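You operate a simulated robot arm through the tools that you are given. There is no shell and no other tool. Be economical: measure what you need, move in short steps, check, and stop when the job is done.

You run a simulated two-armed robot. Do the job below in one go: nothing can be reset, and whatever is moved stays where it is left.

JOB
Wax the orange sample, let it haze, then buff it to a shine.
Fine: wax with the white rag, buff with the blue rag, put both back where they lay, and put the lid back on the wax tin; no specks in the coat. A coat counts when it lies all over at full strength: go over it till it gets no stronger.

It is judged by the outcome, as a careful person would: the job done as asked, and still so three seconds after it is handed in. It fails if anything else is knocked over, pushed out of place, dropped, spilled or broken. A push-on lid holds only when it is set on centred and level and pressed home; a screw cap is set on level and turned clockwise until tight.

ROBOT AND FRAMES
Two 7-joint arms with fingered hands on one trunk that stands fixed in place. Base frame: the origin is at the foot of the trunk, x ahead of it, y to its left, z up; the work surface is at about z = 800. Units: mm, degrees, N and s.
The left shoulder is at [70, 139, 1133], the right one opposite. With the tool pointing down near the work surface each hand reaches from about 440 to 840 mm from the base axis, measured 20 degrees to its own side. Payload 3.9 kg a hand.
Tool frame (each hand has its own): the origin (TCP) lies between the finger pads and is the grasp point; the fingertips stand 29 mm ahead of it; z points along the fingers, y is the line along which they close. Largest opening 100 mm; the body of the gripper starts 34 mm behind the TCP. The gripper is a hand of 5 fingers: y runs from the thumb to the fingers, the wrist lies at [-15, -105, -177] in the tool frame.
Orientation is that of the tool frame in the base frame, as a unit quaternion [x, y, z, w]. With the fingers straight down and the wrist toward the robot, the tool's x, y and z point along [0, 1, 0], [1, 0, 0] and [0, 0, -1] of the base frame.

CONTROLS
- The arms move only by the tool move_arm. It takes "left_increments", "right_increments" or both (then of equal length, played together; a hand with none holds still); each is one flat list of numbers, 6 for each row, row after row: the shift along the tool's x, y, z in mm, then the turn, a rotation vector about the tool's x, y, z in degrees. In form: [x, y, z, ax, ay, az, x, y, z, ax, ay, az, ...]. A call has 1 to 12 rows; each row is the pose to reach, as a shift and turn from the pose commanded when the call began, along the tool's axes at that moment. A row lasts 0.2 s, in which the tool goes at most 50 mm and 8.6 degrees; a call with a longer step from one row to the next is refused whole. Where a pose cannot be reached the arm comes as near as it can. A force on the tool above 40 N (or 10 N above the force at the start of the call, whichever is more), or a blocked arm, ends the call early, and 0.2 s more pass. In this call time passes only in rows, and 0.2 s behind the last. It gives the time, the measured TCP pose, the force on the tool (base axes), the opening and the grip force at its end, in the units of the frame above (readings bear some noise), with the torque about the TCP (base axes, N m) and any sound that the robot's microphone picked up.
- Cameras (640 x 400 px; columns grow to the right, rows downward): "scene" is now at [124.7, 36.8, 1455]; the picture's right is [0.45, -0.89, 0.00], its down [-0.55, -0.27, -0.79] and it looks along [0.71, 0.35, -0.61] (base axes); focal length 341 px, centre (320, 200). "left" rides on the left gripper at [-66, -86, -121] in its tool frame; the picture's right is [-0.76, -0.31, 0.58], its down [0.59, -0.70, 0.40] and it looks along [0.28, 0.64, 0.71] (tool axes); focal length 247 px, centre (320, 200). "right" rides on the right gripper at [66, -86, -121] in its tool frame; the picture's right is [-0.76, 0.31, -0.58], its down [-0.59, -0.70, 0.40] and it looks along [-0.28, 0.64, 0.71] (tool axes); focal length 247 px, centre (320, 200). There is no depth. A picture from a camera that has moved, and an enlarged one, comes with that camera's place and axes in the base frame and with its lens. The place of the scene camera against the robot may be out by one fixed shift of up to 12 mm in any direction.
- get_image(camera): a new picture of that camera. It takes no simulated time.
- slide_trunk(by): slides the trunk up (or, below 0, down) by that many mm; the arms and the scene camera ride with it, the base frame stays. It gives what a move gives, with no picture.
- finger_targets(index, middle, ring, little, thumb_bend, thumb_turn, hand): sets how far each is bent, from 0 (flat) to 100 (curled in); at 30 the hand is open as for a grip, at 70 the pads meet at the TCP. One left out holds its place. A second passes; each finger stops where it meets its share of the squeeze, and holds until it gets a number again. It is the only way to open and close the hand. It gives what a move gives, with no picture; readings hold the bend of each and the force on index, middle, ring, little, thumb and palm. thumb_turn goes from beside the hand (0) to across from the fingers (100), as for a grip.
- head_to(pan, tilt): turns the head with the scene camera to pan (to the left, within 86 degrees either way) and tilt (down, from -29 to 69), counted from straight ahead of the robot. It gives what a move gives.
- zoom(camera, box): a new picture of the part [left, top, right, bottom] of that camera's present view, enlarged. It takes no simulated time.
- sign_off(): hands the job in; it is judged then, once.

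Go step by step. Nothing tells you positions but the pictures and the camera data: compare them with the known pose of the tool, close in by small moves and look again before you grip or let go. The budget is 120 turns and 94 pictures, counting those below and the enlarged ones. Unless the task says otherwise, let go and move clear before handing in, and close with one line.

The tools are called as name(argument=value, ...) on one line, values as JSON. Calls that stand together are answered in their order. move_arm: Moves the arms, as the interface text tells. Its arguments: {"type":"object","properties":{"left_increments":{"type":"array","items":{"type":"number"}},"right_increments":{"type":"array","items":{"type":"number"}}},"required":[]} The other tools are called the same way: slide_trunk (by) slides the trunk up or down; finger_targets (index, middle, ring, little, thumb_bend, thumb_turn, hand) moves the fingers one by one; head_to (pan, tilt) turns the head that bears the scene camera; get_image (camera) takes a picture; zoom (camera, box) takes an enlarged picture of a part of a camera's view; sign_off () hands the job in.

At the start:

```text
time_s: 0.0
left_tool_pos: [370.0, 471.8, 1075.4]
left_tcp_rot: [0.532, 0.847, -0.004, 0.002]
left_ft_force: [0.2, -0.3, 0.5]
left_moment: [0.03, -0.03, -0.01]
left_opening: 99.6
left_grasp_force: 0.0
left_shape: jaw
left_bend: [30.0, 30.0, 30.0, 30.0, 30.0, 98.0]
left_finger forces: [0.0, 0.1, 0.1, 0.0, 0.1, 0.0]
right_tool_pos: [621.3, -1.3, 1160.4]
right_tcp_rot: [0.534, 0.845, 0.0, 0.0]
right_ft_force: [0.2, 0.7, 0.2]
right_moment: [-0.04, 0.0, -0.03]
right_opening: 99.5
right_grasp_force: 0.1
right_shape: jaw
right_bend: [30.0, 30.0, 30.0, 30.0, 30.0, 98.0]
right_finger forces: [0.0, 0.1, 0.0, 0.1, 0.0, 0.1]
trunk travel left (down, up): [-775.0, 65.0]
head pan, tilt: [26.6, 37.9]
```

scene: 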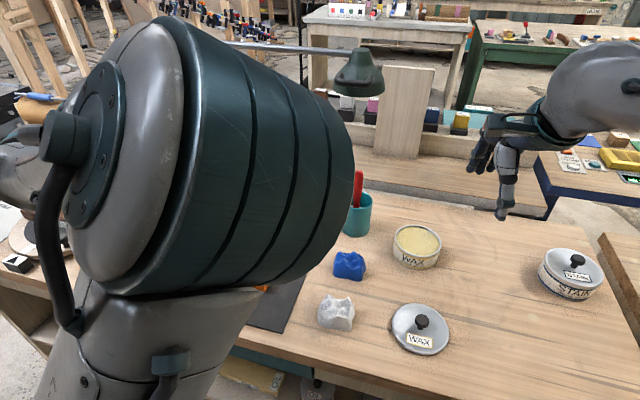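
right: 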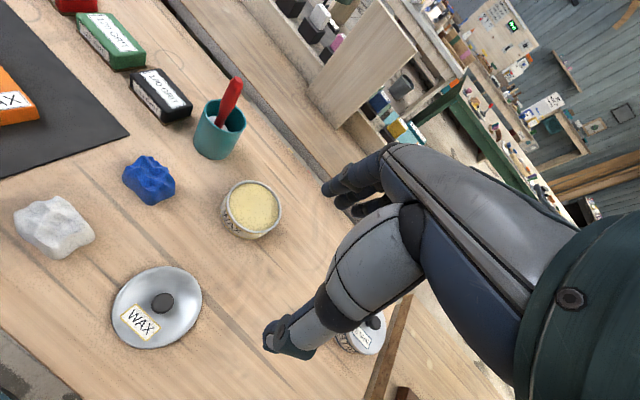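
left: 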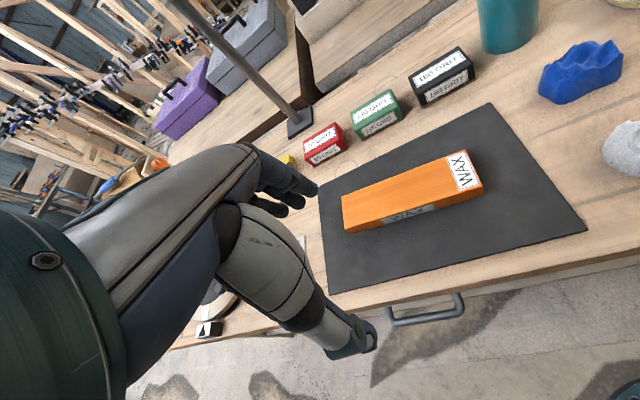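

The wax tin is open near [780, 100], its lid near [565, 30], the white rag near [517, 197], the blue rag near [650, 224] and the sample near [540, 480]. I'll look closer before moving.

zoom(camera="left", box=[280, 40, 600, 300])

zoom(camera="right", box=[0, 0, 320, 380])

zoom(camera="scene", box=[300, 160, 640, 380])

```text
1.54 times, centred on (440, 170) of left
camera zoom: at [320.7, 375.9, 1198.7], right [0.05, -0.82, -0.57], down [-0.89, 0.22, -0.4], along [0.46, 0.53, -0.72], focal length 380 px, centre (135, 246)
```

zoom: 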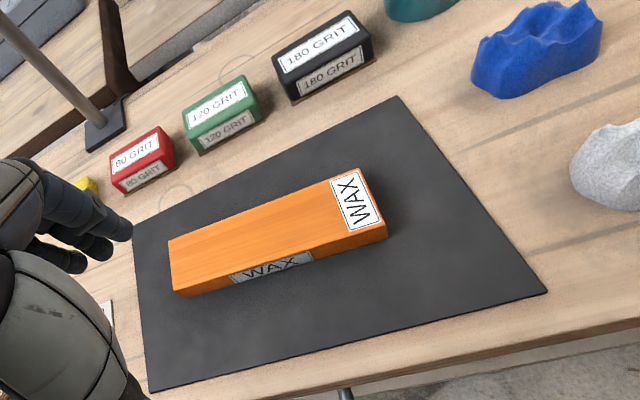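

```text
1.05 times, centred on (160, 190) of right (not enlarged: the box is as wide or as high as the picture)
camera zoom: at [515.8, 23.5, 1279.1], right [0.6, -0.55, 0.58], down [-0.38, -0.83, -0.4], along [0.7, 0.02, -0.71], focal length 260 px, centre (488, 210)
```

zoom: 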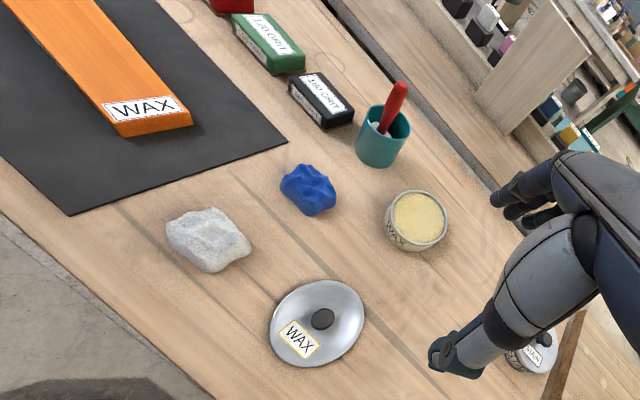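

```text
1.82 times, centred on (470, 270) of scene
camera zoom: at [124.7, 36.8, 1455.0], right [0.45, -0.89, 0.0], down [-0.55, -0.27, -0.79], along [0.71, 0.35, -0.61], focal length 621 px, centre (47, 73)
```

zoom: 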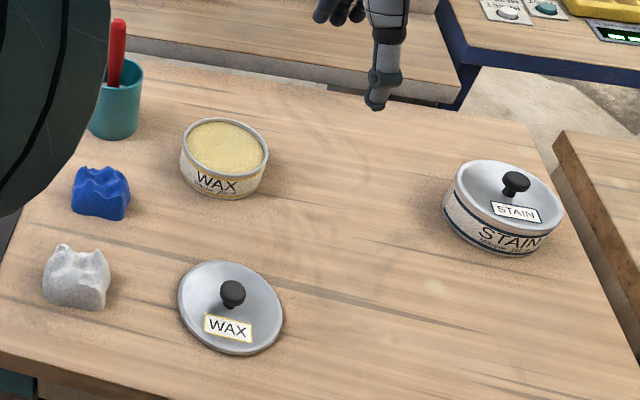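

I'll bring the left hand above the white rag, clear the right hand to the side, and turn the head to see the sample side.

move_arm(left_increments=[-31, 1, 14, 0, 0, 0, -62, 2, 29, 0, 0, 0, -94, 4, 43, 0, 0, 0, -125, 5, 58, 0, 0, 0, -156, 6, 72, 0, 0, 0, -187, 8, 87, 0, 0, 0, -218, 9, 101, 0, 0, 0, -250, 10, 116, 0, 0, 0, -281, 12, 130, 0, 0, 0, -312, 13, 145, 0, 0, 0], right_increments=[-20, -16, 0, 0, 0, 0, -40, -32, 0, 0, 0, 0, -60, -48, 0, 0, 0, 0, -80, -64, 0, 0, 0, 0, -100, -80, 0, 0, 0, 0, -120, -96, 0, 0, 0, 0, -140, -112, 0, 0, 0, 0, -160, -128, 0, 0, 0, 0, -180, -144, 0, 0, 0, 0, -199, -162, 0, 0, 0, 0])

head_to(pan=32, tilt=48)

get_image(camera="scene")

get_image(camera="left")

get_image(camera="right")

```text
time_s: 2.2
left_tool_pos: [519.2, 190.3, 941.2]
left_tcp_rot: [0.531, 0.847, -0.02, 0.026]
left_ft_force: [-0.3, -0.5, 0.5]
left_moment: [0.01, -0.01, -0.01]
left_opening: 99.6
left_grasp_force: 0.1
left_shape: jaw
left_bend: [30.0, 30.0, 30.0, 30.0, 30.0, 98.0]
left_finger forces: [0.0, 0.1, 0.0, 0.0, 0.0, 0.1]
left hand out of reach, approached as far as the arm can: row 10
right_tool_pos: [561.8, -251.4, 1158.5]
right_tcp_rot: [0.533, 0.846, 0.0, -0.001]
right_ft_force: [-0.2, 0.4, 0.0]
right_moment: [0.03, -0.02, 0.02]
right_opening: 99.7
right_grasp_force: 0.0
right_shape: jaw
right_bend: [30.0, 30.0, 30.0, 30.0, 30.0, 98.0]
right_finger forces: [0.1, 0.0, 0.0, 0.0, 0.0, 0.0]
trunk travel left (down, up): [-775.0, 65.0]
head pan, tilt: [26.6, 37.9]
```

```text
time_s: 2.9
left_tool_pos: [516.4, 196.7, 938.7]
left_tcp_rot: [0.526, 0.85, -0.021, 0.024]
left_ft_force: [-0.6, 0.0, -0.6]
left_moment: [0.0, -0.01, -0.03]
left_opening: 99.8
left_grasp_force: 0.2
left_shape: jaw
left_bend: [30.0, 30.0, 30.0, 30.0, 30.0, 98.0]
left_finger forces: [0.0, 0.1, 0.0, 0.0, 0.1, 0.0]
right_tool_pos: [563.0, -248.1, 1159.7]
right_tcp_rot: [0.534, 0.845, 0.0, 0.001]
right_ft_force: [-0.4, -0.3, 0.5]
right_moment: [0.01, 0.02, -0.02]
right_opening: 99.7
right_grasp_force: 0.0
right_shape: jaw
right_bend: [30.0, 30.0, 30.0, 30.0, 30.0, 98.0]
right_finger forces: [0.0, 0.0, 0.1, 0.1, 0.1, 0.0]
trunk travel left (down, up): [-775.0, 65.0]
head pan, tilt: [32.0, 48.0]
```

```text
87 pictures are left
camera scene: at [114.3, 40.3, 1440.4], right [0.53, -0.85, 0.0], down [-0.63, -0.39, -0.67], along [0.57, 0.35, -0.74], focal length 341 px, centre (320, 200)
```

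scene: 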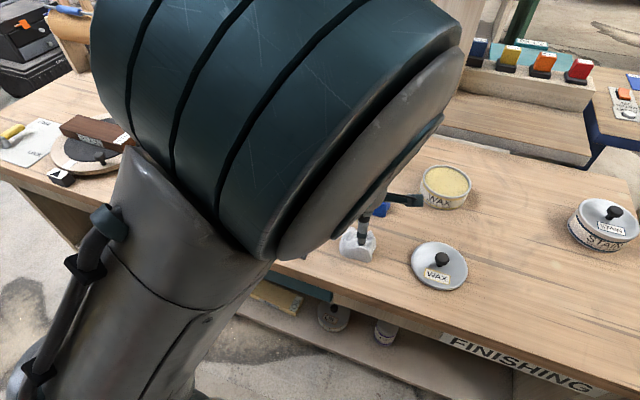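

```text
86 pictures are left
camera left: at [466.9, 107.3, 1066.7], right [0.07, -0.85, -0.53], down [-0.88, 0.19, -0.43], along [0.46, 0.5, -0.74], focal length 247 px, centre (320, 200)
```

left: 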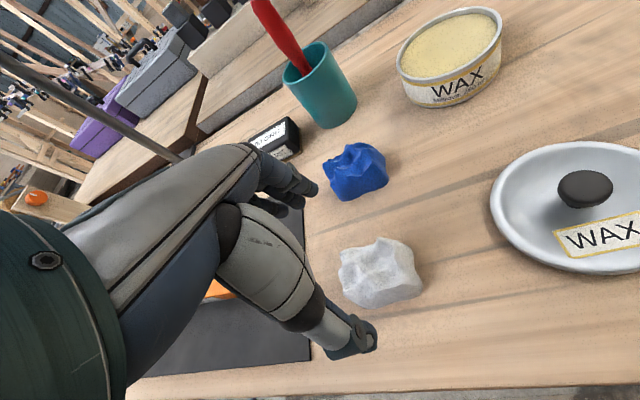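

```text
85 pictures are left
camera right: at [456.3, -224.3, 1280.4], right [0.6, -0.55, 0.58], down [-0.38, -0.83, -0.4], along [0.7, 0.02, -0.71], focal length 247 px, centre (320, 200)
```

right: 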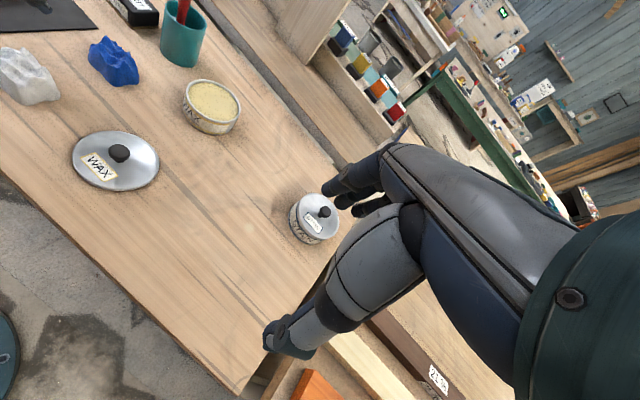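

The left hand is too folded here to be upright, so I'll raise the trunk to give the arm room, then lower onto the white rag (centre about [522, 196]).

slide_trunk(by=60)

move_arm(left_increments=[0, 0, 30, 0, 0, 0, 0, 0, 60, 0, 0, 0, 0, 0, 85, 0, 0, 0, 0, 0, 85, 0, 0, 0])

```text
time_s: 3.9
left_tool_pos: [515.8, 198.3, 995.9]
left_tcp_rot: [0.524, 0.851, -0.022, 0.02]
left_ft_force: [0.3, 0.1, -0.1]
left_moment: [-0.02, -0.01, -0.01]
left_opening: 99.8
left_grasp_force: 0.0
left_shape: jaw
left_bend: [30.0, 30.0, 30.0, 30.0, 30.0, 98.0]
left_finger forces: [0.0, 0.1, 0.0, 0.1, 0.0, 0.0]
right_tool_pos: [562.7, -249.0, 1220.1]
right_tcp_rot: [0.535, 0.845, 0.0, 0.0]
right_ft_force: [0.8, 1.1, -0.2]
right_moment: [-0.01, 0.01, -0.01]
right_opening: 99.9
right_grasp_force: 0.1
right_shape: jaw
right_bend: [30.0, 30.0, 30.0, 30.0, 30.0, 98.0]
right_finger forces: [0.0, 0.0, 0.0, 0.0, 0.0, 0.1]
trunk travel left (down, up): [-835.0, 5.0]
head pan, tilt: [32.0, 48.0]
```

```text
time_s: 4.9
left_tool_pos: [515.4, 196.3, 905.8]
left_tcp_rot: [0.535, 0.845, -0.004, 0.005]
left_ft_force: [-0.5, 0.0, -0.8]
left_moment: [0.0, 0.03, 0.0]
left_opening: 99.9
left_grasp_force: 0.0
left_shape: jaw
left_bend: [30.0, 30.0, 30.0, 30.0, 30.0, 98.0]
left_finger forces: [0.0, 0.0, 0.0, 0.1, 0.0, 0.0]
right_tool_pos: [563.1, -249.5, 1218.9]
right_tcp_rot: [0.535, 0.845, -0.001, 0.0]
right_ft_force: [0.5, -0.1, 0.2]
right_moment: [0.02, 0.01, 0.01]
right_opening: 99.5
right_grasp_force: 0.0
right_shape: jaw
right_bend: [30.0, 30.0, 30.0, 30.0, 30.0, 98.0]
right_finger forces: [0.1, 0.0, 0.0, 0.0, 0.1, 0.1]
trunk travel left (down, up): [-835.0, 5.0]
head pan, tilt: [32.0, 48.0]
```

Upright now; I'll shift slightly, come down with the fingertips around the rag's upper part, and look.

move_arm(left_increments=[-3, 6, 15, 0, 0, 0, -3, 6, 35, 0, 0, 0])

get_image(camera="left")

zoom(camera="scene", box=[300, 170, 480, 310])

```text
time_s: 5.5
left_tool_pos: [522.1, 197.8, 873.0]
left_tcp_rot: [0.534, 0.846, -0.005, 0.006]
left_ft_force: [-0.2, 0.3, 0.6]
left_moment: [0.0, 0.02, 0.02]
left_opening: 99.8
left_grasp_force: 0.1
left_shape: jaw
left_bend: [30.0, 30.0, 30.0, 30.0, 30.0, 98.0]
left_finger forces: [0.0, 0.1, 0.0, 0.0, 0.0, 0.1]
right_tool_pos: [563.6, -248.2, 1219.1]
right_tcp_rot: [0.534, 0.846, -0.001, 0.0]
right_ft_force: [0.2, -0.5, -1.0]
right_moment: [-0.01, -0.02, -0.03]
right_opening: 99.4
right_grasp_force: 0.0
right_shape: jaw
right_bend: [30.0, 30.0, 30.0, 30.0, 30.0, 98.0]
right_finger forces: [0.0, 0.1, 0.1, 0.1, 0.0, 0.1]
trunk travel left (down, up): [-835.0, 5.0]
head pan, tilt: [32.0, 48.0]
```

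```text
84 pictures are left
camera left: at [472.3, 102.1, 996.4], right [0.05, -0.82, -0.56], down [-0.89, 0.22, -0.41], along [0.46, 0.52, -0.72], focal length 247 px, centre (320, 200)
```

left: 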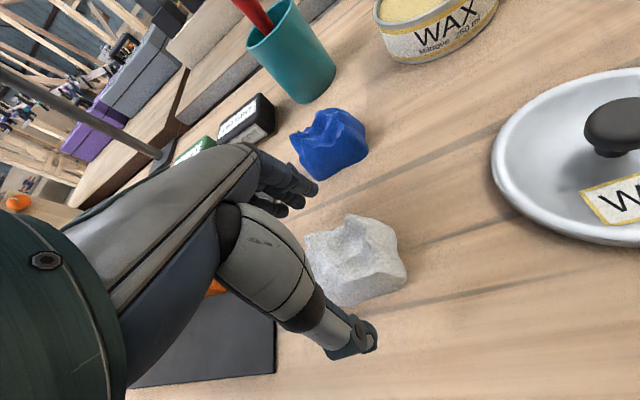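

```text
2.86 times, centred on (390, 240) of scene
camera zoom: at [114.9, 40.5, 1500.3], right [0.53, -0.85, 0.0], down [-0.63, -0.39, -0.67], along [0.57, 0.35, -0.74], focal length 975 px, centre (120, 86)
```

zoom: 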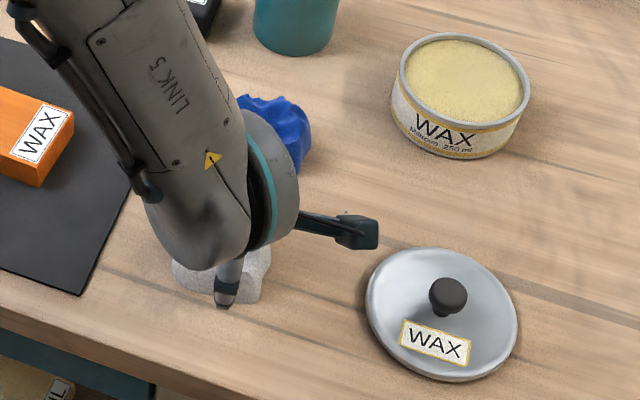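

Well centred over the rag. I'll lower to about z 845 and close the hand.

move_arm(left_increments=[-5, 0, 12, 0, 0, 0, -5, 0, 28, 0, 0, 0])

finger_targets(hand="left", index=70, middle=70, ring=70, little=70, thumb_bend=70)

get_image(camera="left")

```text
time_s: 6.1
left_tool_pos: [522.8, 191.7, 844.0]
left_tcp_rot: [0.534, 0.846, -0.005, 0.007]
left_ft_force: [-0.2, -0.7, -0.1]
left_moment: [-0.02, 0.0, -0.02]
left_opening: 99.7
left_grasp_force: 0.1
left_shape: jaw
left_bend: [30.0, 30.0, 30.0, 30.0, 30.0, 98.0]
left_finger forces: [0.1, 0.1, 0.1, 0.1, 0.1, 0.0]
right_tool_pos: [563.1, -247.6, 1219.9]
right_tcp_rot: [0.534, 0.846, -0.001, 0.0]
right_ft_force: [0.1, 0.1, -1.4]
right_moment: [0.01, 0.01, 0.0]
right_opening: 99.6
right_grasp_force: 0.0
right_shape: jaw
right_bend: [30.0, 30.0, 30.0, 30.0, 30.0, 98.0]
right_finger forces: [0.0, 0.1, 0.1, 0.0, 0.1, 0.0]
trunk travel left (down, up): [-835.0, 5.0]
head pan, tilt: [32.0, 48.0]
```

```text
time_s: 7.1
left_tool_pos: [523.0, 191.8, 843.7]
left_tcp_rot: [0.533, 0.846, -0.005, 0.007]
left_ft_force: [0.9, 0.6, 2.9]
left_moment: [-0.1, 0.07, -0.01]
left_opening: 47.3
left_grasp_force: 17.7
left_shape: fingers
left_bend: [62.0, 62.0, 63.0, 70.0, 51.0, 93.0]
left_finger forces: [7.1, 6.8, 4.3, 0.1, 18.1, 0.1]
right_tool_pos: [563.5, -247.4, 1220.3]
right_tcp_rot: [0.535, 0.845, 0.0, 0.001]
right_ft_force: [-0.4, 0.6, -0.5]
right_moment: [0.04, -0.02, 0.01]
right_opening: 99.8
right_grasp_force: 0.0
right_shape: jaw
right_bend: [30.0, 30.0, 30.0, 30.0, 30.0, 98.0]
right_finger forces: [0.0, 0.0, 0.0, 0.0, 0.0, 0.0]
trunk travel left (down, up): [-835.0, 5.0]
head pan, tilt: [32.0, 48.0]
```

```text
82 pictures are left
camera left: at [472.9, 96.3, 968.4], right [0.05, -0.82, -0.56], down [-0.89, 0.22, -0.41], along [0.46, 0.52, -0.72], focal length 247 px, centre (320, 200)
```

left: 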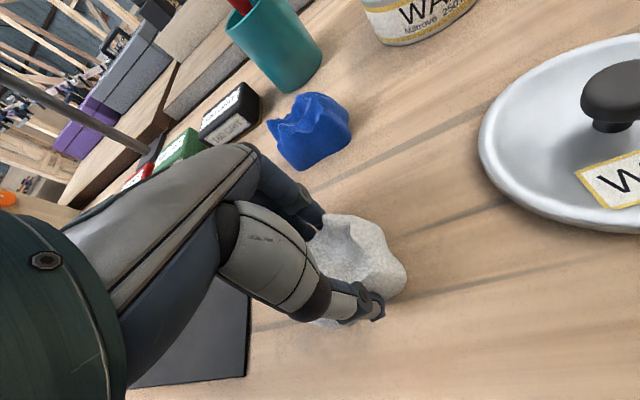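

The rag is held by three fingers and the thumb. I'll lift it and carry it toward the wax tin, stopping short to look.

move_arm(left_increments=[0, 0, -30, 0, 0, 0, 0, 0, -70, 0, 0, 0, -20, 16, -110, 0, 0, 0, -50, 40, -116, 0, 0, 0, -80, 65, -116, 0, 0, 0, -110, 90, -116, 0, 0, 0, -130, 108, -116, 0, 0, 0, -150, 125, -116, 0, 0, 0])

get_image(camera="left")

get_image(camera="scene")

```text
time_s: 8.9
left_tool_pos: [700.2, 107.9, 960.4]
left_tcp_rot: [0.534, 0.845, -0.006, 0.006]
left_ft_force: [-0.1, -0.1, -0.5]
left_moment: [-0.01, -0.01, 0.02]
left_opening: 47.4
left_grasp_force: 17.3
left_shape: fingers
left_bend: [62.0, 62.0, 63.0, 70.0, 51.0, 93.0]
left_finger forces: [6.5, 6.4, 4.5, 0.0, 17.4, 0.1]
right_tool_pos: [564.0, -248.4, 1220.4]
right_tcp_rot: [0.535, 0.845, 0.0, 0.0]
right_ft_force: [0.0, -0.2, -0.2]
right_moment: [0.01, 0.0, -0.04]
right_opening: 99.8
right_grasp_force: 0.0
right_shape: jaw
right_bend: [30.0, 30.0, 30.0, 30.0, 30.0, 98.0]
right_finger forces: [0.1, 0.0, 0.0, 0.0, 0.0, 0.0]
trunk travel left (down, up): [-835.0, 5.0]
head pan, tilt: [32.0, 48.0]
```

```text
81 pictures are left
camera left: at [650.8, 13.2, 1084.3], right [0.05, -0.82, -0.56], down [-0.89, 0.22, -0.41], along [0.46, 0.52, -0.72], focal length 247 px, centre (320, 200)
```

left: 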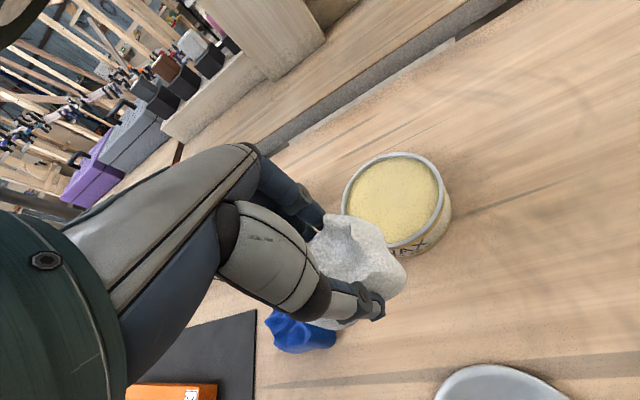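

```text
80 pictures are left
camera scene: at [115.3, 39.5, 1500.3], right [0.53, -0.85, 0.0], down [-0.63, -0.39, -0.67], along [0.57, 0.35, -0.74], focal length 341 px, centre (320, 200)
```

scene: 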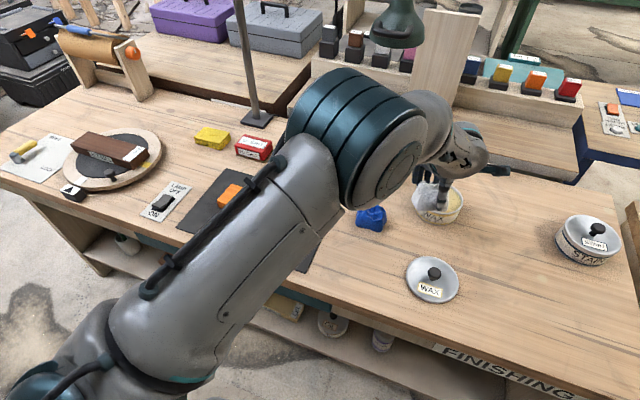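

The tin's centre is about [780, 90]. I'll come over it and lower gently, watching the force.

move_arm(left_increments=[-17, 22, 10, 0, 0, 0, -34, 43, 25, 0, 0, 0, -51, 64, 45, 0, 0, 0, -51, 64, 60, 0, 0, 0])

get_image(camera="left")

zoom(camera="scene", box=[360, 130, 520, 240])

get_image(camera="right")

```text
time_s: 9.9
left_tool_pos: [772.8, 98.2, 902.9]
left_tcp_rot: [0.535, 0.845, -0.006, 0.005]
left_ft_force: [0.0, -0.3, -0.2]
left_moment: [0.01, -0.02, -0.02]
left_opening: 47.2
left_grasp_force: 17.3
left_shape: fingers
left_bend: [62.0, 63.0, 64.0, 70.0, 51.0, 93.0]
left_finger forces: [6.5, 6.2, 4.5, 0.0, 17.2, 0.0]
left hand out of reach, approached as far as the arm can: row 3, 4
right_tool_pos: [562.2, -247.4, 1220.1]
right_tcp_rot: [0.534, 0.845, -0.001, 0.0]
right_ft_force: [1.0, -0.6, -0.1]
right_moment: [0.06, 0.01, 0.01]
right_opening: 99.7
right_grasp_force: 0.0
right_shape: jaw
right_bend: [30.0, 30.0, 30.0, 30.0, 30.0, 98.0]
right_finger forces: [0.1, 0.0, 0.0, 0.0, 0.0, 0.0]
trunk travel left (down, up): [-835.0, 5.0]
head pan, tilt: [32.0, 48.0]
```

```text
79 pictures are left
camera left: at [722.5, 3.2, 1027.4], right [0.05, -0.82, -0.56], down [-0.89, 0.22, -0.4], along [0.46, 0.52, -0.72], focal length 247 px, centre (320, 200)
```

left: 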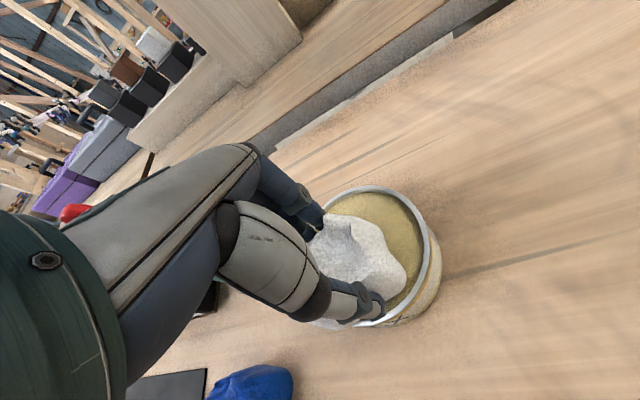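

```text
3.64 times, centred on (440, 185) of scene
camera zoom: at [114.1, 39.9, 1500.4], right [0.53, -0.85, 0.0], down [-0.63, -0.39, -0.67], along [0.57, 0.35, -0.74], focal length 1241 px, centre (-116, 254)
```

zoom: 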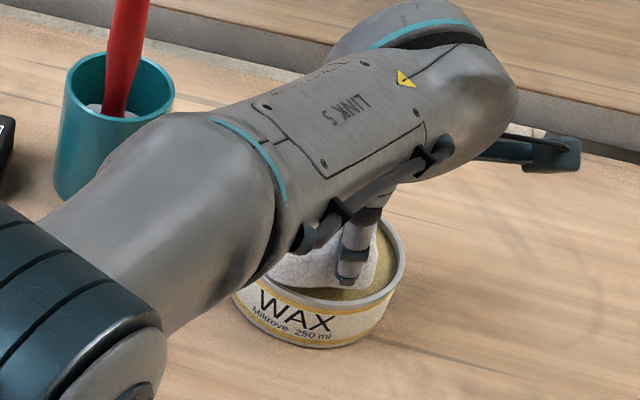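

```text
77 pictures are left
camera right: at [456.1, -224.7, 1340.5], right [0.6, -0.55, 0.58], down [-0.38, -0.83, -0.4], along [0.7, 0.02, -0.71], focal length 247 px, centre (320, 200)
```

right: 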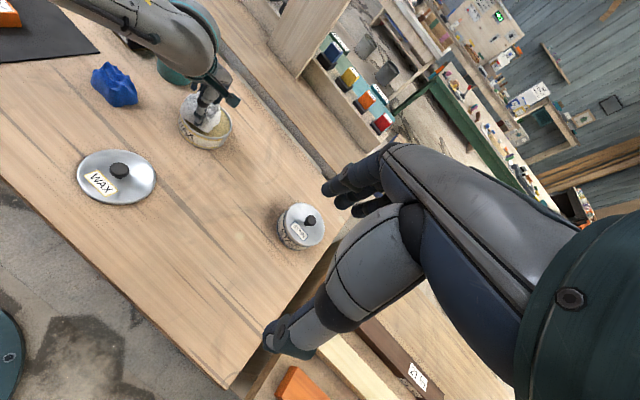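

That's at the edge of reach with the trunk high, so I'll back off, lower the trunk and come in again.

move_arm(left_increments=[0, -30, -30, 0, 0, 0, 0, -60, -60, 0, 0, 0])

slide_trunk(by=-80)

get_image(camera="scene")

```text
time_s: 10.5
left_tool_pos: [715.5, 75.5, 969.4]
left_tcp_rot: [0.533, 0.846, -0.004, 0.007]
left_ft_force: [0.4, -0.6, -0.8]
left_moment: [0.0, -0.05, -0.03]
left_opening: 47.1
left_grasp_force: 17.3
left_shape: fingers
left_bend: [63.0, 63.0, 64.0, 70.0, 51.0, 93.0]
left_finger forces: [6.4, 6.2, 4.4, 0.0, 17.4, 0.1]
right_tool_pos: [560.9, -249.2, 1221.8]
right_tcp_rot: [0.535, 0.845, 0.001, 0.001]
right_ft_force: [0.0, 0.0, -0.4]
right_moment: [0.0, -0.01, 0.02]
right_opening: 99.2
right_grasp_force: 0.1
right_shape: jaw
right_bend: [30.0, 30.0, 30.0, 30.0, 30.0, 98.0]
right_finger forces: [0.0, 0.0, 0.1, 0.0, 0.0, 0.1]
trunk travel left (down, up): [-835.0, 5.0]
head pan, tilt: [32.0, 48.0]
```

```text
time_s: 11.7
left_tool_pos: [718.4, 75.2, 892.1]
left_tcp_rot: [0.534, 0.845, -0.003, 0.009]
left_ft_force: [-0.4, 0.5, 16.7]
left_moment: [0.09, -0.17, -0.01]
left_opening: 47.2
left_grasp_force: 20.9
left_shape: fingers
left_bend: [63.0, 63.0, 65.0, 70.0, 51.0, 93.0]
left_finger forces: [9.0, 9.0, 4.8, 0.0, 19.6, 0.0]
right_tool_pos: [561.0, -246.9, 1141.0]
right_tcp_rot: [0.535, 0.845, 0.0, 0.002]
right_ft_force: [-0.3, 0.4, 0.0]
right_moment: [0.01, 0.05, 0.01]
right_opening: 99.8
right_grasp_force: 0.0
right_shape: jaw
right_bend: [30.0, 30.0, 30.0, 30.0, 30.0, 98.0]
right_finger forces: [0.1, 0.0, 0.0, 0.1, 0.0, 0.0]
trunk travel left (down, up): [-755.0, 85.0]
head pan, tilt: [32.0, 48.0]
```

```text
76 pictures are left
camera scene: at [112.2, 40.0, 1420.8], right [0.53, -0.85, 0.0], down [-0.63, -0.39, -0.67], along [0.57, 0.35, -0.74], focal length 341 px, centre (320, 200)
```

scene: 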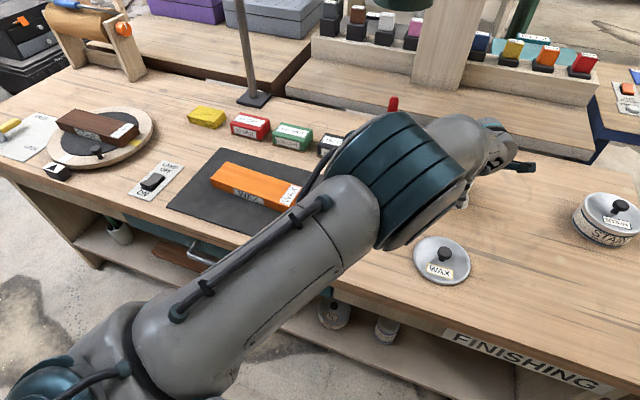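

The rag came down on the tin's near rim (about z 850). I'll lift off straight up and check the tin.

move_arm(left_increments=[0, 0, -40, 0, 0, 0])

get_image(camera="left")

get_image(camera="right")

```text
time_s: 12.1
left_tool_pos: [717.1, 77.3, 923.4]
left_tcp_rot: [0.533, 0.846, -0.008, 0.004]
left_ft_force: [0.2, -0.1, -0.2]
left_moment: [-0.02, -0.04, -0.01]
left_opening: 47.2
left_grasp_force: 16.9
left_shape: fingers
left_bend: [63.0, 63.0, 65.0, 70.0, 51.0, 93.0]
left_finger forces: [6.7, 5.7, 4.5, 0.0, 17.2, 0.1]
right_tool_pos: [562.5, -248.7, 1139.7]
right_tcp_rot: [0.535, 0.845, 0.0, -0.001]
right_ft_force: [0.5, 0.1, 0.4]
right_moment: [0.02, -0.02, 0.01]
right_opening: 99.7
right_grasp_force: 0.1
right_shape: jaw
right_bend: [30.0, 30.0, 30.0, 30.0, 30.0, 98.0]
right_finger forces: [0.1, 0.0, 0.0, 0.0, 0.0, 0.0]
trunk travel left (down, up): [-755.0, 85.0]
head pan, tilt: [32.0, 48.0]
```

```text
75 pictures are left
camera left: at [667.8, -17.2, 1048.3], right [0.05, -0.82, -0.56], down [-0.89, 0.22, -0.4], along [0.45, 0.52, -0.72], focal length 247 px, centre (320, 200)
```

left: 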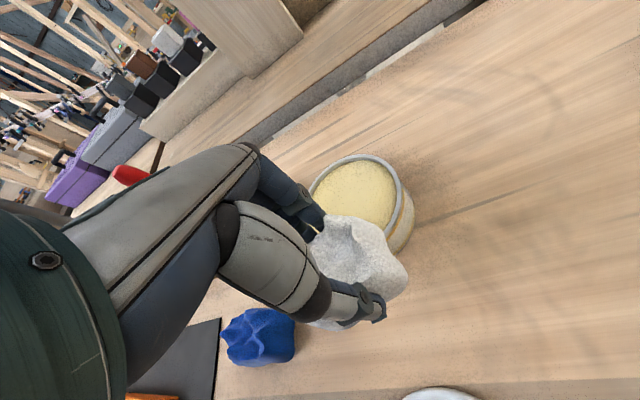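

```text
74 pictures are left
camera right: at [455.7, -224.6, 1260.4], right [0.6, -0.55, 0.58], down [-0.38, -0.83, -0.4], along [0.7, 0.02, -0.71], focal length 247 px, centre (320, 200)
```

right: 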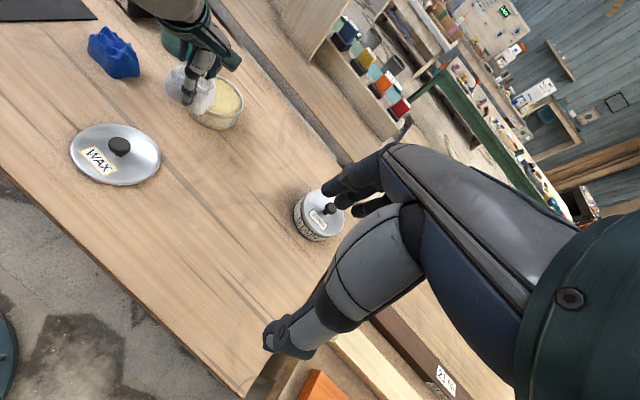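

The tin still stands upright, centre now about [783, 82]. I'll move over it at this height and check centring.

move_arm(left_increments=[-9, 20, 0, 0, 0, 0, -18, 40, 0, 0, 0, 0, -26, 61, 0, 0, 0, 0, -26, 61, 12, 0, 0, 0])

get_image(camera="left")

zoom(camera="right", box=[100, 20, 300, 145])

```text
time_s: 13.1
left_tool_pos: [778.1, 82.9, 920.6]
left_tcp_rot: [0.534, 0.846, -0.005, 0.005]
left_ft_force: [-0.4, 0.2, -0.6]
left_moment: [-0.02, 0.0, -0.02]
left_opening: 47.2
left_grasp_force: 16.7
left_shape: fingers
left_bend: [63.0, 63.0, 65.0, 70.0, 51.0, 93.0]
left_finger forces: [6.7, 5.6, 4.4, 0.0, 17.0, 0.0]
left hand out of reach, approached as far as the arm can: row 3, 4
right_tool_pos: [562.9, -248.8, 1140.3]
right_tcp_rot: [0.534, 0.845, 0.0, 0.0]
right_ft_force: [0.6, -0.9, 0.1]
right_moment: [0.0, -0.03, 0.01]
right_opening: 99.9
right_grasp_force: 0.0
right_shape: jaw
right_bend: [30.0, 30.0, 30.0, 30.0, 30.0, 98.0]
right_finger forces: [0.1, 0.1, 0.0, 0.0, 0.0, 0.0]
trunk travel left (down, up): [-755.0, 85.0]
head pan, tilt: [32.0, 48.0]
```

```text
73 pictures are left
camera left: at [728.8, -12.0, 1043.9], right [0.05, -0.82, -0.56], down [-0.89, 0.22, -0.41], along [0.46, 0.52, -0.72], focal length 247 px, centre (320, 200)
```

left: 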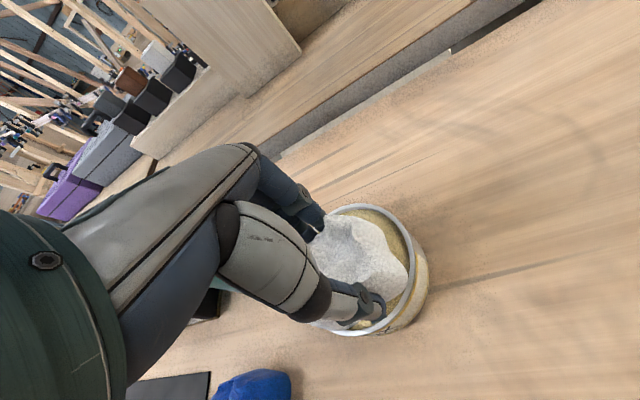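

```text
3.20 times, centred on (200, 82) of right
camera zoom: at [456.0, -225.0, 1260.5], right [0.6, -0.55, 0.58], down [-0.38, -0.83, -0.4], along [0.7, 0.02, -0.71], focal length 790 px, centre (704, 576)
```

zoom: 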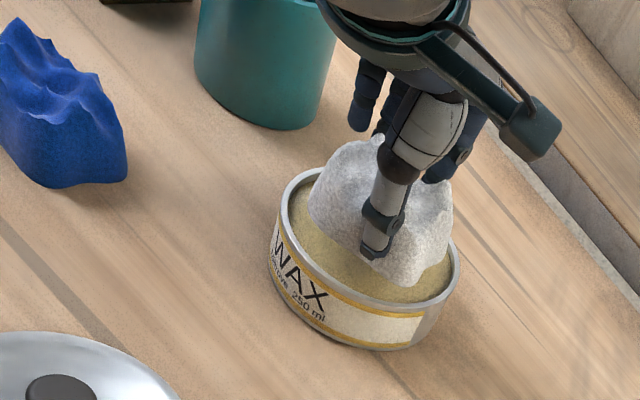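

Reference is good: the tin is near [773, 92]. I'll nudge by a few mm and lower into the wax.

move_arm(left_increments=[7, -3, 0, 0, 0, 0, 7, -3, 20, 0, 0, 0, 7, -3, 26, 0, 0, 0])

zoom(camera="right", box=[100, 20, 300, 145])

```text
time_s: 13.9
left_tool_pos: [771.4, 87.4, 896.6]
left_tcp_rot: [0.534, 0.846, -0.005, 0.006]
left_ft_force: [0.4, -0.8, 0.4]
left_moment: [0.02, -0.02, -0.02]
left_opening: 47.3
left_grasp_force: 16.8
left_shape: fingers
left_bend: [63.0, 63.0, 65.0, 70.0, 51.0, 93.0]
left_finger forces: [6.8, 5.7, 4.4, 0.0, 16.9, 0.0]
right_tool_pos: [564.3, -248.2, 1140.5]
right_tcp_rot: [0.534, 0.845, 0.001, 0.0]
right_ft_force: [0.1, -0.5, -0.4]
right_moment: [0.01, 0.01, 0.01]
right_opening: 99.8
right_grasp_force: 0.0
right_shape: jaw
right_bend: [30.0, 30.0, 30.0, 30.0, 30.0, 98.0]
right_finger forces: [0.1, 0.1, 0.1, 0.0, 0.0, 0.0]
trunk travel left (down, up): [-755.0, 85.0]
head pan, tilt: [32.0, 48.0]
```

```text
3.20 times, centred on (200, 82) of right
camera zoom: at [456.2, -224.7, 1260.4], right [0.6, -0.55, 0.58], down [-0.38, -0.83, -0.4], along [0.7, 0.02, -0.71], focal length 790 px, centre (704, 576)
```

zoom: 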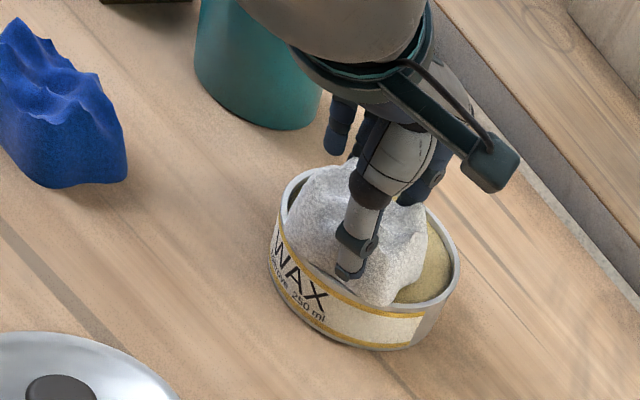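

The rag needs to go about 15 mm farther out; yawing the wrist gains reach. I'll lift a bit, yaw 24° and shift.

move_arm(left_increments=[0, 4, -14, 0, 0, 8, 0, 8, -14, 0, 0, 16, -1, 12, -14, 0, 0, 24, -1, 15, -14, 0, 0, 24])

zoom(camera="right", box=[100, 20, 300, 145])

get_image(camera="left")

```text
time_s: 14.9
left_tool_pos: [785.5, 93.0, 908.6]
left_tcp_rot: [0.699, 0.715, -0.004, 0.007]
left_ft_force: [0.7, -0.6, 0.0]
left_moment: [0.01, 0.01, -0.02]
left_opening: 47.2
left_grasp_force: 17.1
left_shape: fingers
left_bend: [63.0, 63.0, 65.0, 70.0, 51.0, 93.0]
left_finger forces: [6.8, 5.7, 4.4, 0.1, 16.9, 0.0]
right_tool_pos: [562.2, -247.5, 1140.3]
right_tcp_rot: [0.534, 0.845, 0.0, 0.0]
right_ft_force: [0.3, 0.1, -0.4]
right_moment: [0.03, 0.03, 0.0]
right_opening: 99.8
right_grasp_force: 0.0
right_shape: jaw
right_bend: [30.0, 30.0, 30.0, 30.0, 30.0, 98.0]
right_finger forces: [0.1, 0.1, 0.0, 0.0, 0.1, 0.1]
trunk travel left (down, up): [-755.0, 85.0]
head pan, tilt: [32.0, 48.0]
```

```text
3.20 times, centred on (200, 82) of right
camera zoom: at [456.3, -224.9, 1260.3], right [0.6, -0.55, 0.58], down [-0.38, -0.83, -0.4], along [0.7, 0.02, -0.71], focal length 790 px, centre (704, 576)
```

zoom: 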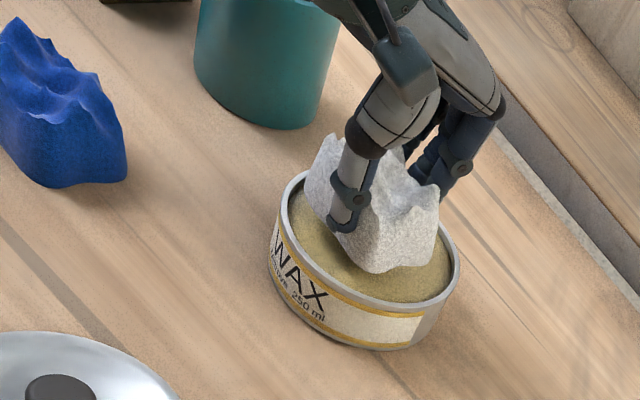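

```text
69 pictures are left
camera left: at [701.4, 26.4, 1032.5], right [-0.29, -0.77, -0.57], down [-0.72, 0.57, -0.41], along [0.64, 0.29, -0.71], focal length 247 px, centre (320, 200)
```

left: 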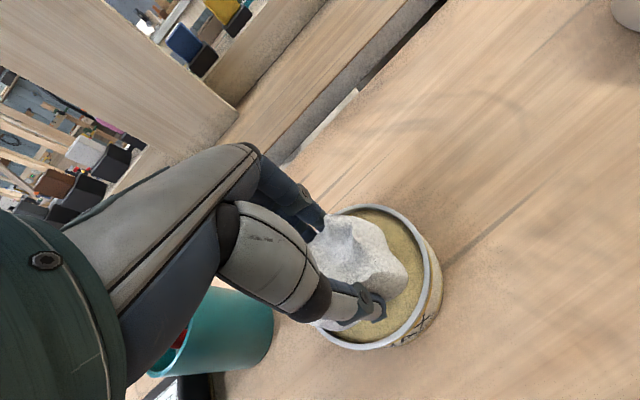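

Nicely placed over the wax. Lowering in small steps until I feel contact.

move_arm(left_increments=[0, 0, 12, 0, 0, 0, 0, 0, 20, 0, 0, 0, 0, 0, 26, 0, 0, 0, 0, 0, 30, 0, 0, 0])

zoom(camera="right", box=[100, 20, 300, 145])

```text
time_s: 15.9
left_tool_pos: [786.3, 91.7, 887.4]
left_tcp_rot: [0.698, 0.716, 0.0, 0.012]
left_ft_force: [0.2, 1.2, 19.0]
left_moment: [-0.17, 0.56, -0.03]
left_opening: 47.3
left_grasp_force: 19.3
left_shape: fingers
left_bend: [63.0, 63.0, 65.0, 70.0, 51.0, 93.0]
left_finger forces: [8.2, 6.4, 4.6, 0.1, 18.8, 0.0]
right_tool_pos: [560.1, -247.5, 1141.8]
right_tcp_rot: [0.535, 0.845, 0.001, 0.001]
right_ft_force: [0.9, 0.1, 0.8]
right_moment: [0.0, 0.02, -0.01]
right_opening: 99.9
right_grasp_force: 0.1
right_shape: jaw
right_bend: [30.0, 30.0, 30.0, 30.0, 30.0, 98.0]
right_finger forces: [0.0, 0.0, 0.1, 0.0, 0.0, 0.0]
trunk travel left (down, up): [-755.0, 85.0]
head pan, tilt: [32.0, 48.0]
```

```text
3.20 times, centred on (200, 82) of right
camera zoom: at [453.1, -225.0, 1261.9], right [0.6, -0.55, 0.58], down [-0.38, -0.83, -0.4], along [0.7, 0.02, -0.71], focal length 790 px, centre (704, 576)
```

zoom: 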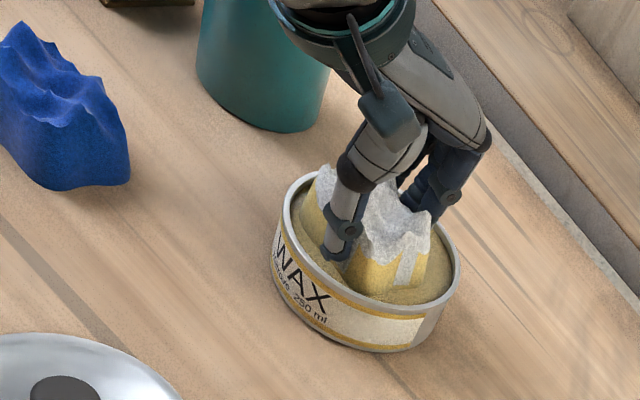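

The rag is loaded with wax (19 N on the surface). Now lift straight out, draw back clear of the cup, then swing over toward the sample.

move_arm(left_increments=[0, 0, -40, 0, 0, 0, 0, 0, -80, 0, 0, 0, 0, -25, -110, 0, 0, 0, 0, -70, -110, 0, 0, 0, 0, -115, -110, 0, 0, 0, 0, -160, -110, 0, 0, 0, 25, -195, -110, 0, 0, 0, 60, -225, -110, 0, 0, 0, 105, -230, -110, 0, 0, 0, 150, -230, -110, 0, 0, 0, 195, -230, -110, 0, 0, 0, 240, -230, -110, 0, 0, 0])

head_to(pan=40, tilt=50)

get_image(camera="left")

zoom(camera="right", box=[0, 0, 320, 200])

get_image(camera="scene")

```text
time_s: 18.5
left_tool_pos: [551.1, 330.4, 984.6]
left_tcp_rot: [0.699, 0.716, -0.005, 0.008]
left_ft_force: [0.3, 1.1, -0.1]
left_moment: [-0.03, 0.0, -0.01]
left_opening: 47.0
left_grasp_force: 15.3
left_shape: fingers
left_bend: [63.0, 63.0, 65.0, 70.0, 51.0, 93.0]
left_finger forces: [6.2, 5.4, 4.0, 0.0, 15.7, 0.0]
right_tool_pos: [563.7, -246.4, 1140.3]
right_tcp_rot: [0.534, 0.845, -0.001, 0.001]
right_ft_force: [0.9, 0.3, -0.3]
right_moment: [-0.03, -0.01, 0.01]
right_opening: 99.9
right_grasp_force: 0.1
right_shape: jaw
right_bend: [30.0, 30.0, 30.0, 30.0, 30.0, 98.0]
right_finger forces: [0.0, 0.0, 0.0, 0.0, 0.1, 0.0]
trunk travel left (down, up): [-755.0, 85.0]
head pan, tilt: [32.0, 48.0]
```

```text
time_s: 19.2
left_tool_pos: [551.4, 327.9, 986.2]
left_tcp_rot: [0.697, 0.717, -0.004, 0.007]
left_ft_force: [0.3, 0.9, 0.5]
left_moment: [-0.01, -0.02, -0.01]
left_opening: 47.1
left_grasp_force: 15.5
left_shape: fingers
left_bend: [63.0, 63.0, 65.0, 70.0, 51.0, 93.0]
left_finger forces: [6.3, 5.4, 4.2, 0.0, 15.6, 0.1]
right_tool_pos: [562.6, -248.2, 1139.6]
right_tcp_rot: [0.534, 0.846, 0.0, 0.0]
right_ft_force: [-0.3, -0.3, -0.9]
right_moment: [-0.02, -0.01, 0.02]
right_opening: 100.0
right_grasp_force: 0.0
right_shape: jaw
right_bend: [30.0, 30.0, 30.0, 30.0, 30.0, 98.0]
right_finger forces: [0.0, 0.0, 0.1, 0.0, 0.0, 0.1]
trunk travel left (down, up): [-755.0, 85.0]
head pan, tilt: [40.0, 50.0]
```

```text
67 pictures are left
camera left: at [466.8, 261.4, 1109.2], right [-0.28, -0.77, -0.57], down [-0.72, 0.56, -0.41], along [0.64, 0.29, -0.71], focal length 247 px, centre (320, 200)
```

left: 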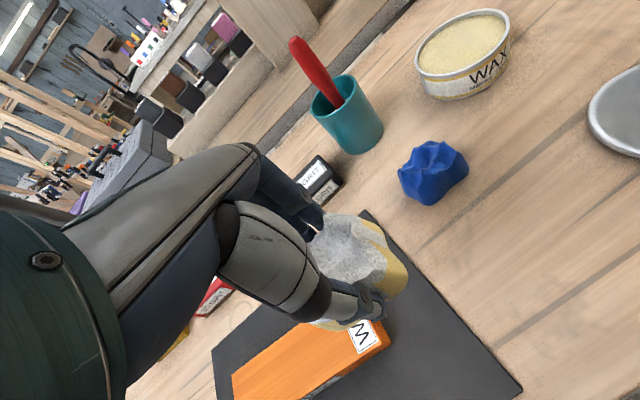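

```text
2.00 times, centred on (160, 100) of right
camera zoom: at [456.3, -225.1, 1260.3], right [0.6, -0.55, 0.58], down [-0.38, -0.83, -0.4], along [0.7, 0.02, -0.71], focal length 494 px, centre (640, 400)
```

zoom: 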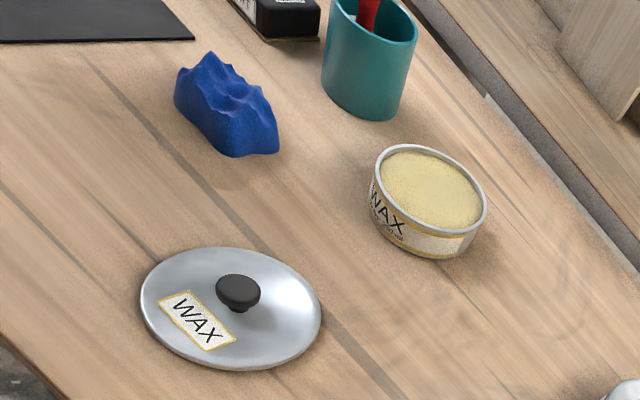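

```text
65 pictures are left
camera scene: at [106.5, 47.3, 1417.7], right [0.64, -0.77, 0.0], down [-0.59, -0.49, -0.64], along [0.49, 0.41, -0.77], focal length 341 px, centre (320, 200)
```

scene: 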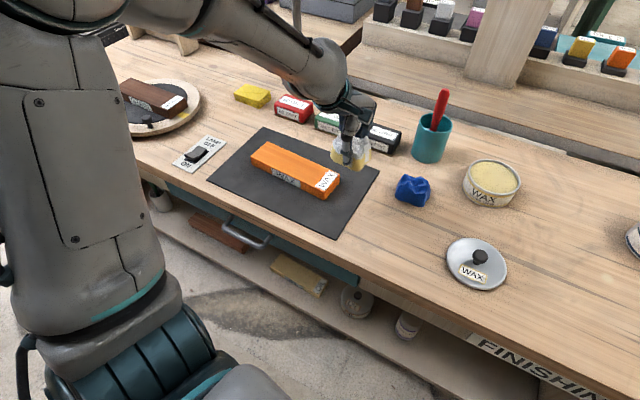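

The tin looks fine. Let me zoom on the sample to measure its corners and check for dust.

zoom(camera="scene", box=[200, 120, 390, 240])

zoom(camera="left", box=[200, 280, 420, 400])

```text
3.33 times, centred on (295, 180) of scene
camera zoom: at [106.5, 47.3, 1417.7], right [0.64, -0.77, 0.0], down [-0.59, -0.49, -0.64], along [0.49, 0.41, -0.77], focal length 1138 px, centre (403, 267)
```

zoom: 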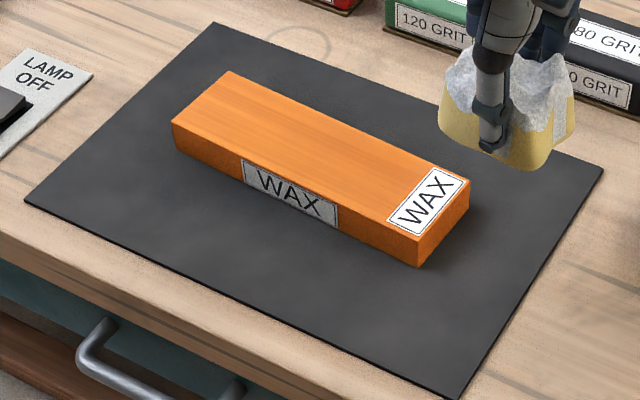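

```text
2.91 times, centred on (310, 340) of left
camera zoom: at [466.8, 261.4, 1109.2], right [-0.28, -0.77, -0.57], down [-0.72, 0.56, -0.41], along [0.64, 0.29, -0.71], focal length 718 px, centre (349, -207)
```

zoom: 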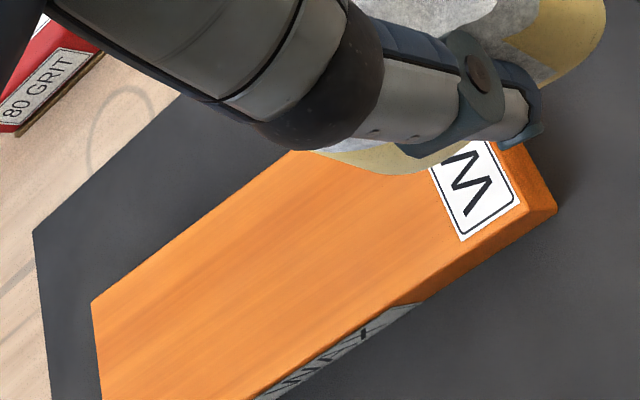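

The sample is clean: top at z≈832, about 217 × 68 mm, centre about [525, 479], turned about 6°. I'll hover the rag over its right end, aligned with the board.

move_arm(left_increments=[27, -6, 20, 0, 0, -2, 54, -13, 45, 0, 0, -4, 79, -19, 72, 0, 0, -5.5, 79, -19, 80, 0, 0, -5.5])

zoom(camera="scene", box=[200, 110, 400, 240])

```text
time_s: 20.2
left_tool_pos: [529.3, 406.0, 905.7]
left_tcp_rot: [0.662, 0.749, -0.003, 0.007]
left_ft_force: [0.2, -0.1, -0.4]
left_moment: [0.02, -0.01, 0.0]
left_opening: 46.9
left_grasp_force: 15.7
left_shape: fingers
left_bend: [63.0, 64.0, 65.0, 70.0, 51.0, 93.0]
left_finger forces: [6.3, 5.4, 4.0, 0.0, 15.6, 0.0]
right_tool_pos: [563.3, -249.0, 1140.1]
right_tcp_rot: [0.534, 0.846, 0.0, 0.001]
right_ft_force: [-0.5, -0.7, -0.4]
right_moment: [-0.01, -0.02, -0.03]
right_opening: 99.8
right_grasp_force: 0.1
right_shape: jaw
right_bend: [30.0, 30.0, 30.0, 30.0, 30.0, 98.0]
right_finger forces: [0.1, 0.0, 0.0, 0.0, 0.0, 0.0]
trunk travel left (down, up): [-755.0, 85.0]
head pan, tilt: [40.0, 50.0]
```

```text
3.08 times, centred on (300, 175) of scene
camera zoom: at [106.7, 47.4, 1417.6], right [0.64, -0.77, 0.0], down [-0.59, -0.49, -0.64], along [0.49, 0.41, -0.77], focal length 1050 px, centre (382, 277)
```

zoom: 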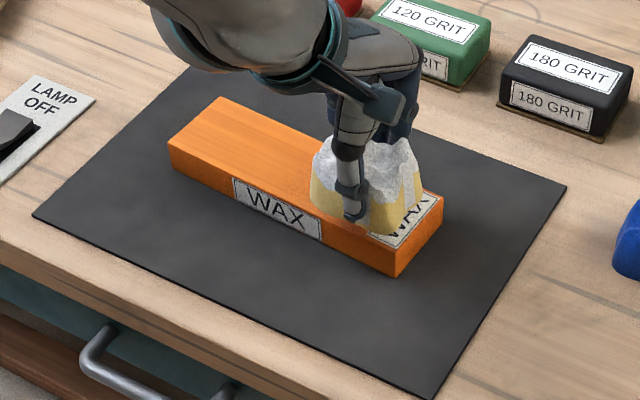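

The rag will land on the near half of the right end as planned. Now lower to light pressure and make the first lengthwise stroke.

move_arm(left_increments=[-8, 0, 20, 0, 0, 0, -8, 0, 32, 0, 0, 0, -8, 0, 35, 0, 0, 0])

```text
time_s: 21.0
left_tool_pos: [530.4, 397.8, 875.4]
left_tcp_rot: [0.663, 0.749, 0.002, 0.01]
left_ft_force: [0.9, 6.7, 30.6]
left_moment: [0.04, 0.5, -0.07]
left_opening: 47.7
left_grasp_force: 20.6
left_shape: fingers
left_bend: [64.0, 64.0, 66.0, 70.0, 51.0, 93.0]
left_finger forces: [8.0, 8.1, 5.9, 0.1, 19.5, 0.0]
right_tool_pos: [559.9, -250.1, 1140.6]
right_tcp_rot: [0.534, 0.845, 0.001, 0.001]
right_ft_force: [-0.6, -0.7, 0.2]
right_moment: [-0.01, 0.0, 0.0]
right_opening: 99.9
right_grasp_force: 0.1
right_shape: jaw
right_bend: [30.0, 30.0, 30.0, 30.0, 30.0, 98.0]
right_finger forces: [0.0, 0.0, 0.0, 0.0, 0.0, 0.0]
trunk travel left (down, up): [-755.0, 85.0]
head pan, tilt: [40.0, 50.0]
```

A bit firm (31 N); I'll ease off 5 mm and stroke along the board.

move_arm(left_increments=[0, 0, -5, 0, 0, 0, 30, 0, -5, 0, 0, 0, 60, 0, -5, 0, 0, 0, 90, 0, -5, 0, 0, 0, 120, 0, -5, 0, 0, 0, 150, 0, -5, 0, 0, 0, 168, 0, -5, 0, 0, 0])

zoom(camera="scene", box=[180, 100, 400, 240])

```text
time_s: 22.6
left_tool_pos: [509.0, 561.0, 875.4]
left_tcp_rot: [0.663, 0.748, -0.002, 0.006]
left_ft_force: [1.1, -7.0, 16.7]
left_moment: [-0.3, 0.27, 0.14]
left_opening: 47.9
left_grasp_force: 17.3
left_shape: fingers
left_bend: [63.0, 65.0, 68.0, 70.0, 51.0, 90.0]
left_finger forces: [7.9, 6.1, 2.7, 0.1, 18.0, 0.0]
right_tool_pos: [562.3, -249.9, 1141.5]
right_tcp_rot: [0.534, 0.845, 0.002, 0.0]
right_ft_force: [0.0, -0.2, -0.1]
right_moment: [-0.02, -0.05, -0.02]
right_opening: 100.0
right_grasp_force: 0.2
right_shape: jaw
right_bend: [30.0, 30.0, 30.0, 30.0, 30.0, 98.0]
right_finger forces: [0.1, 0.1, 0.0, 0.0, 0.0, 0.1]
trunk travel left (down, up): [-755.0, 85.0]
head pan, tilt: [40.0, 50.0]
```

```text
2.86 times, centred on (290, 170) of scene
camera zoom: at [104.2, 44.4, 1418.0], right [0.64, -0.77, 0.0], down [-0.59, -0.49, -0.65], along [0.49, 0.42, -0.76], focal length 975 px, centre (406, 286)
```

zoom: 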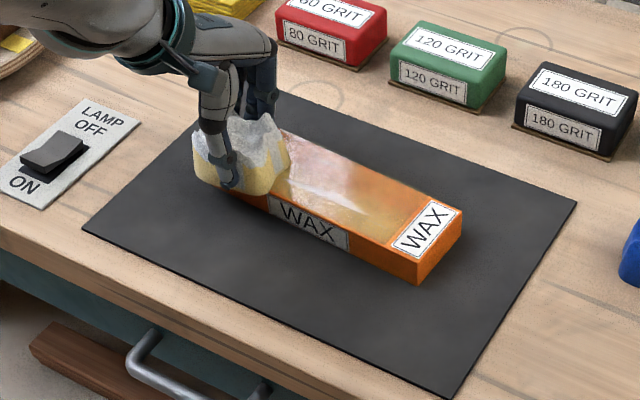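

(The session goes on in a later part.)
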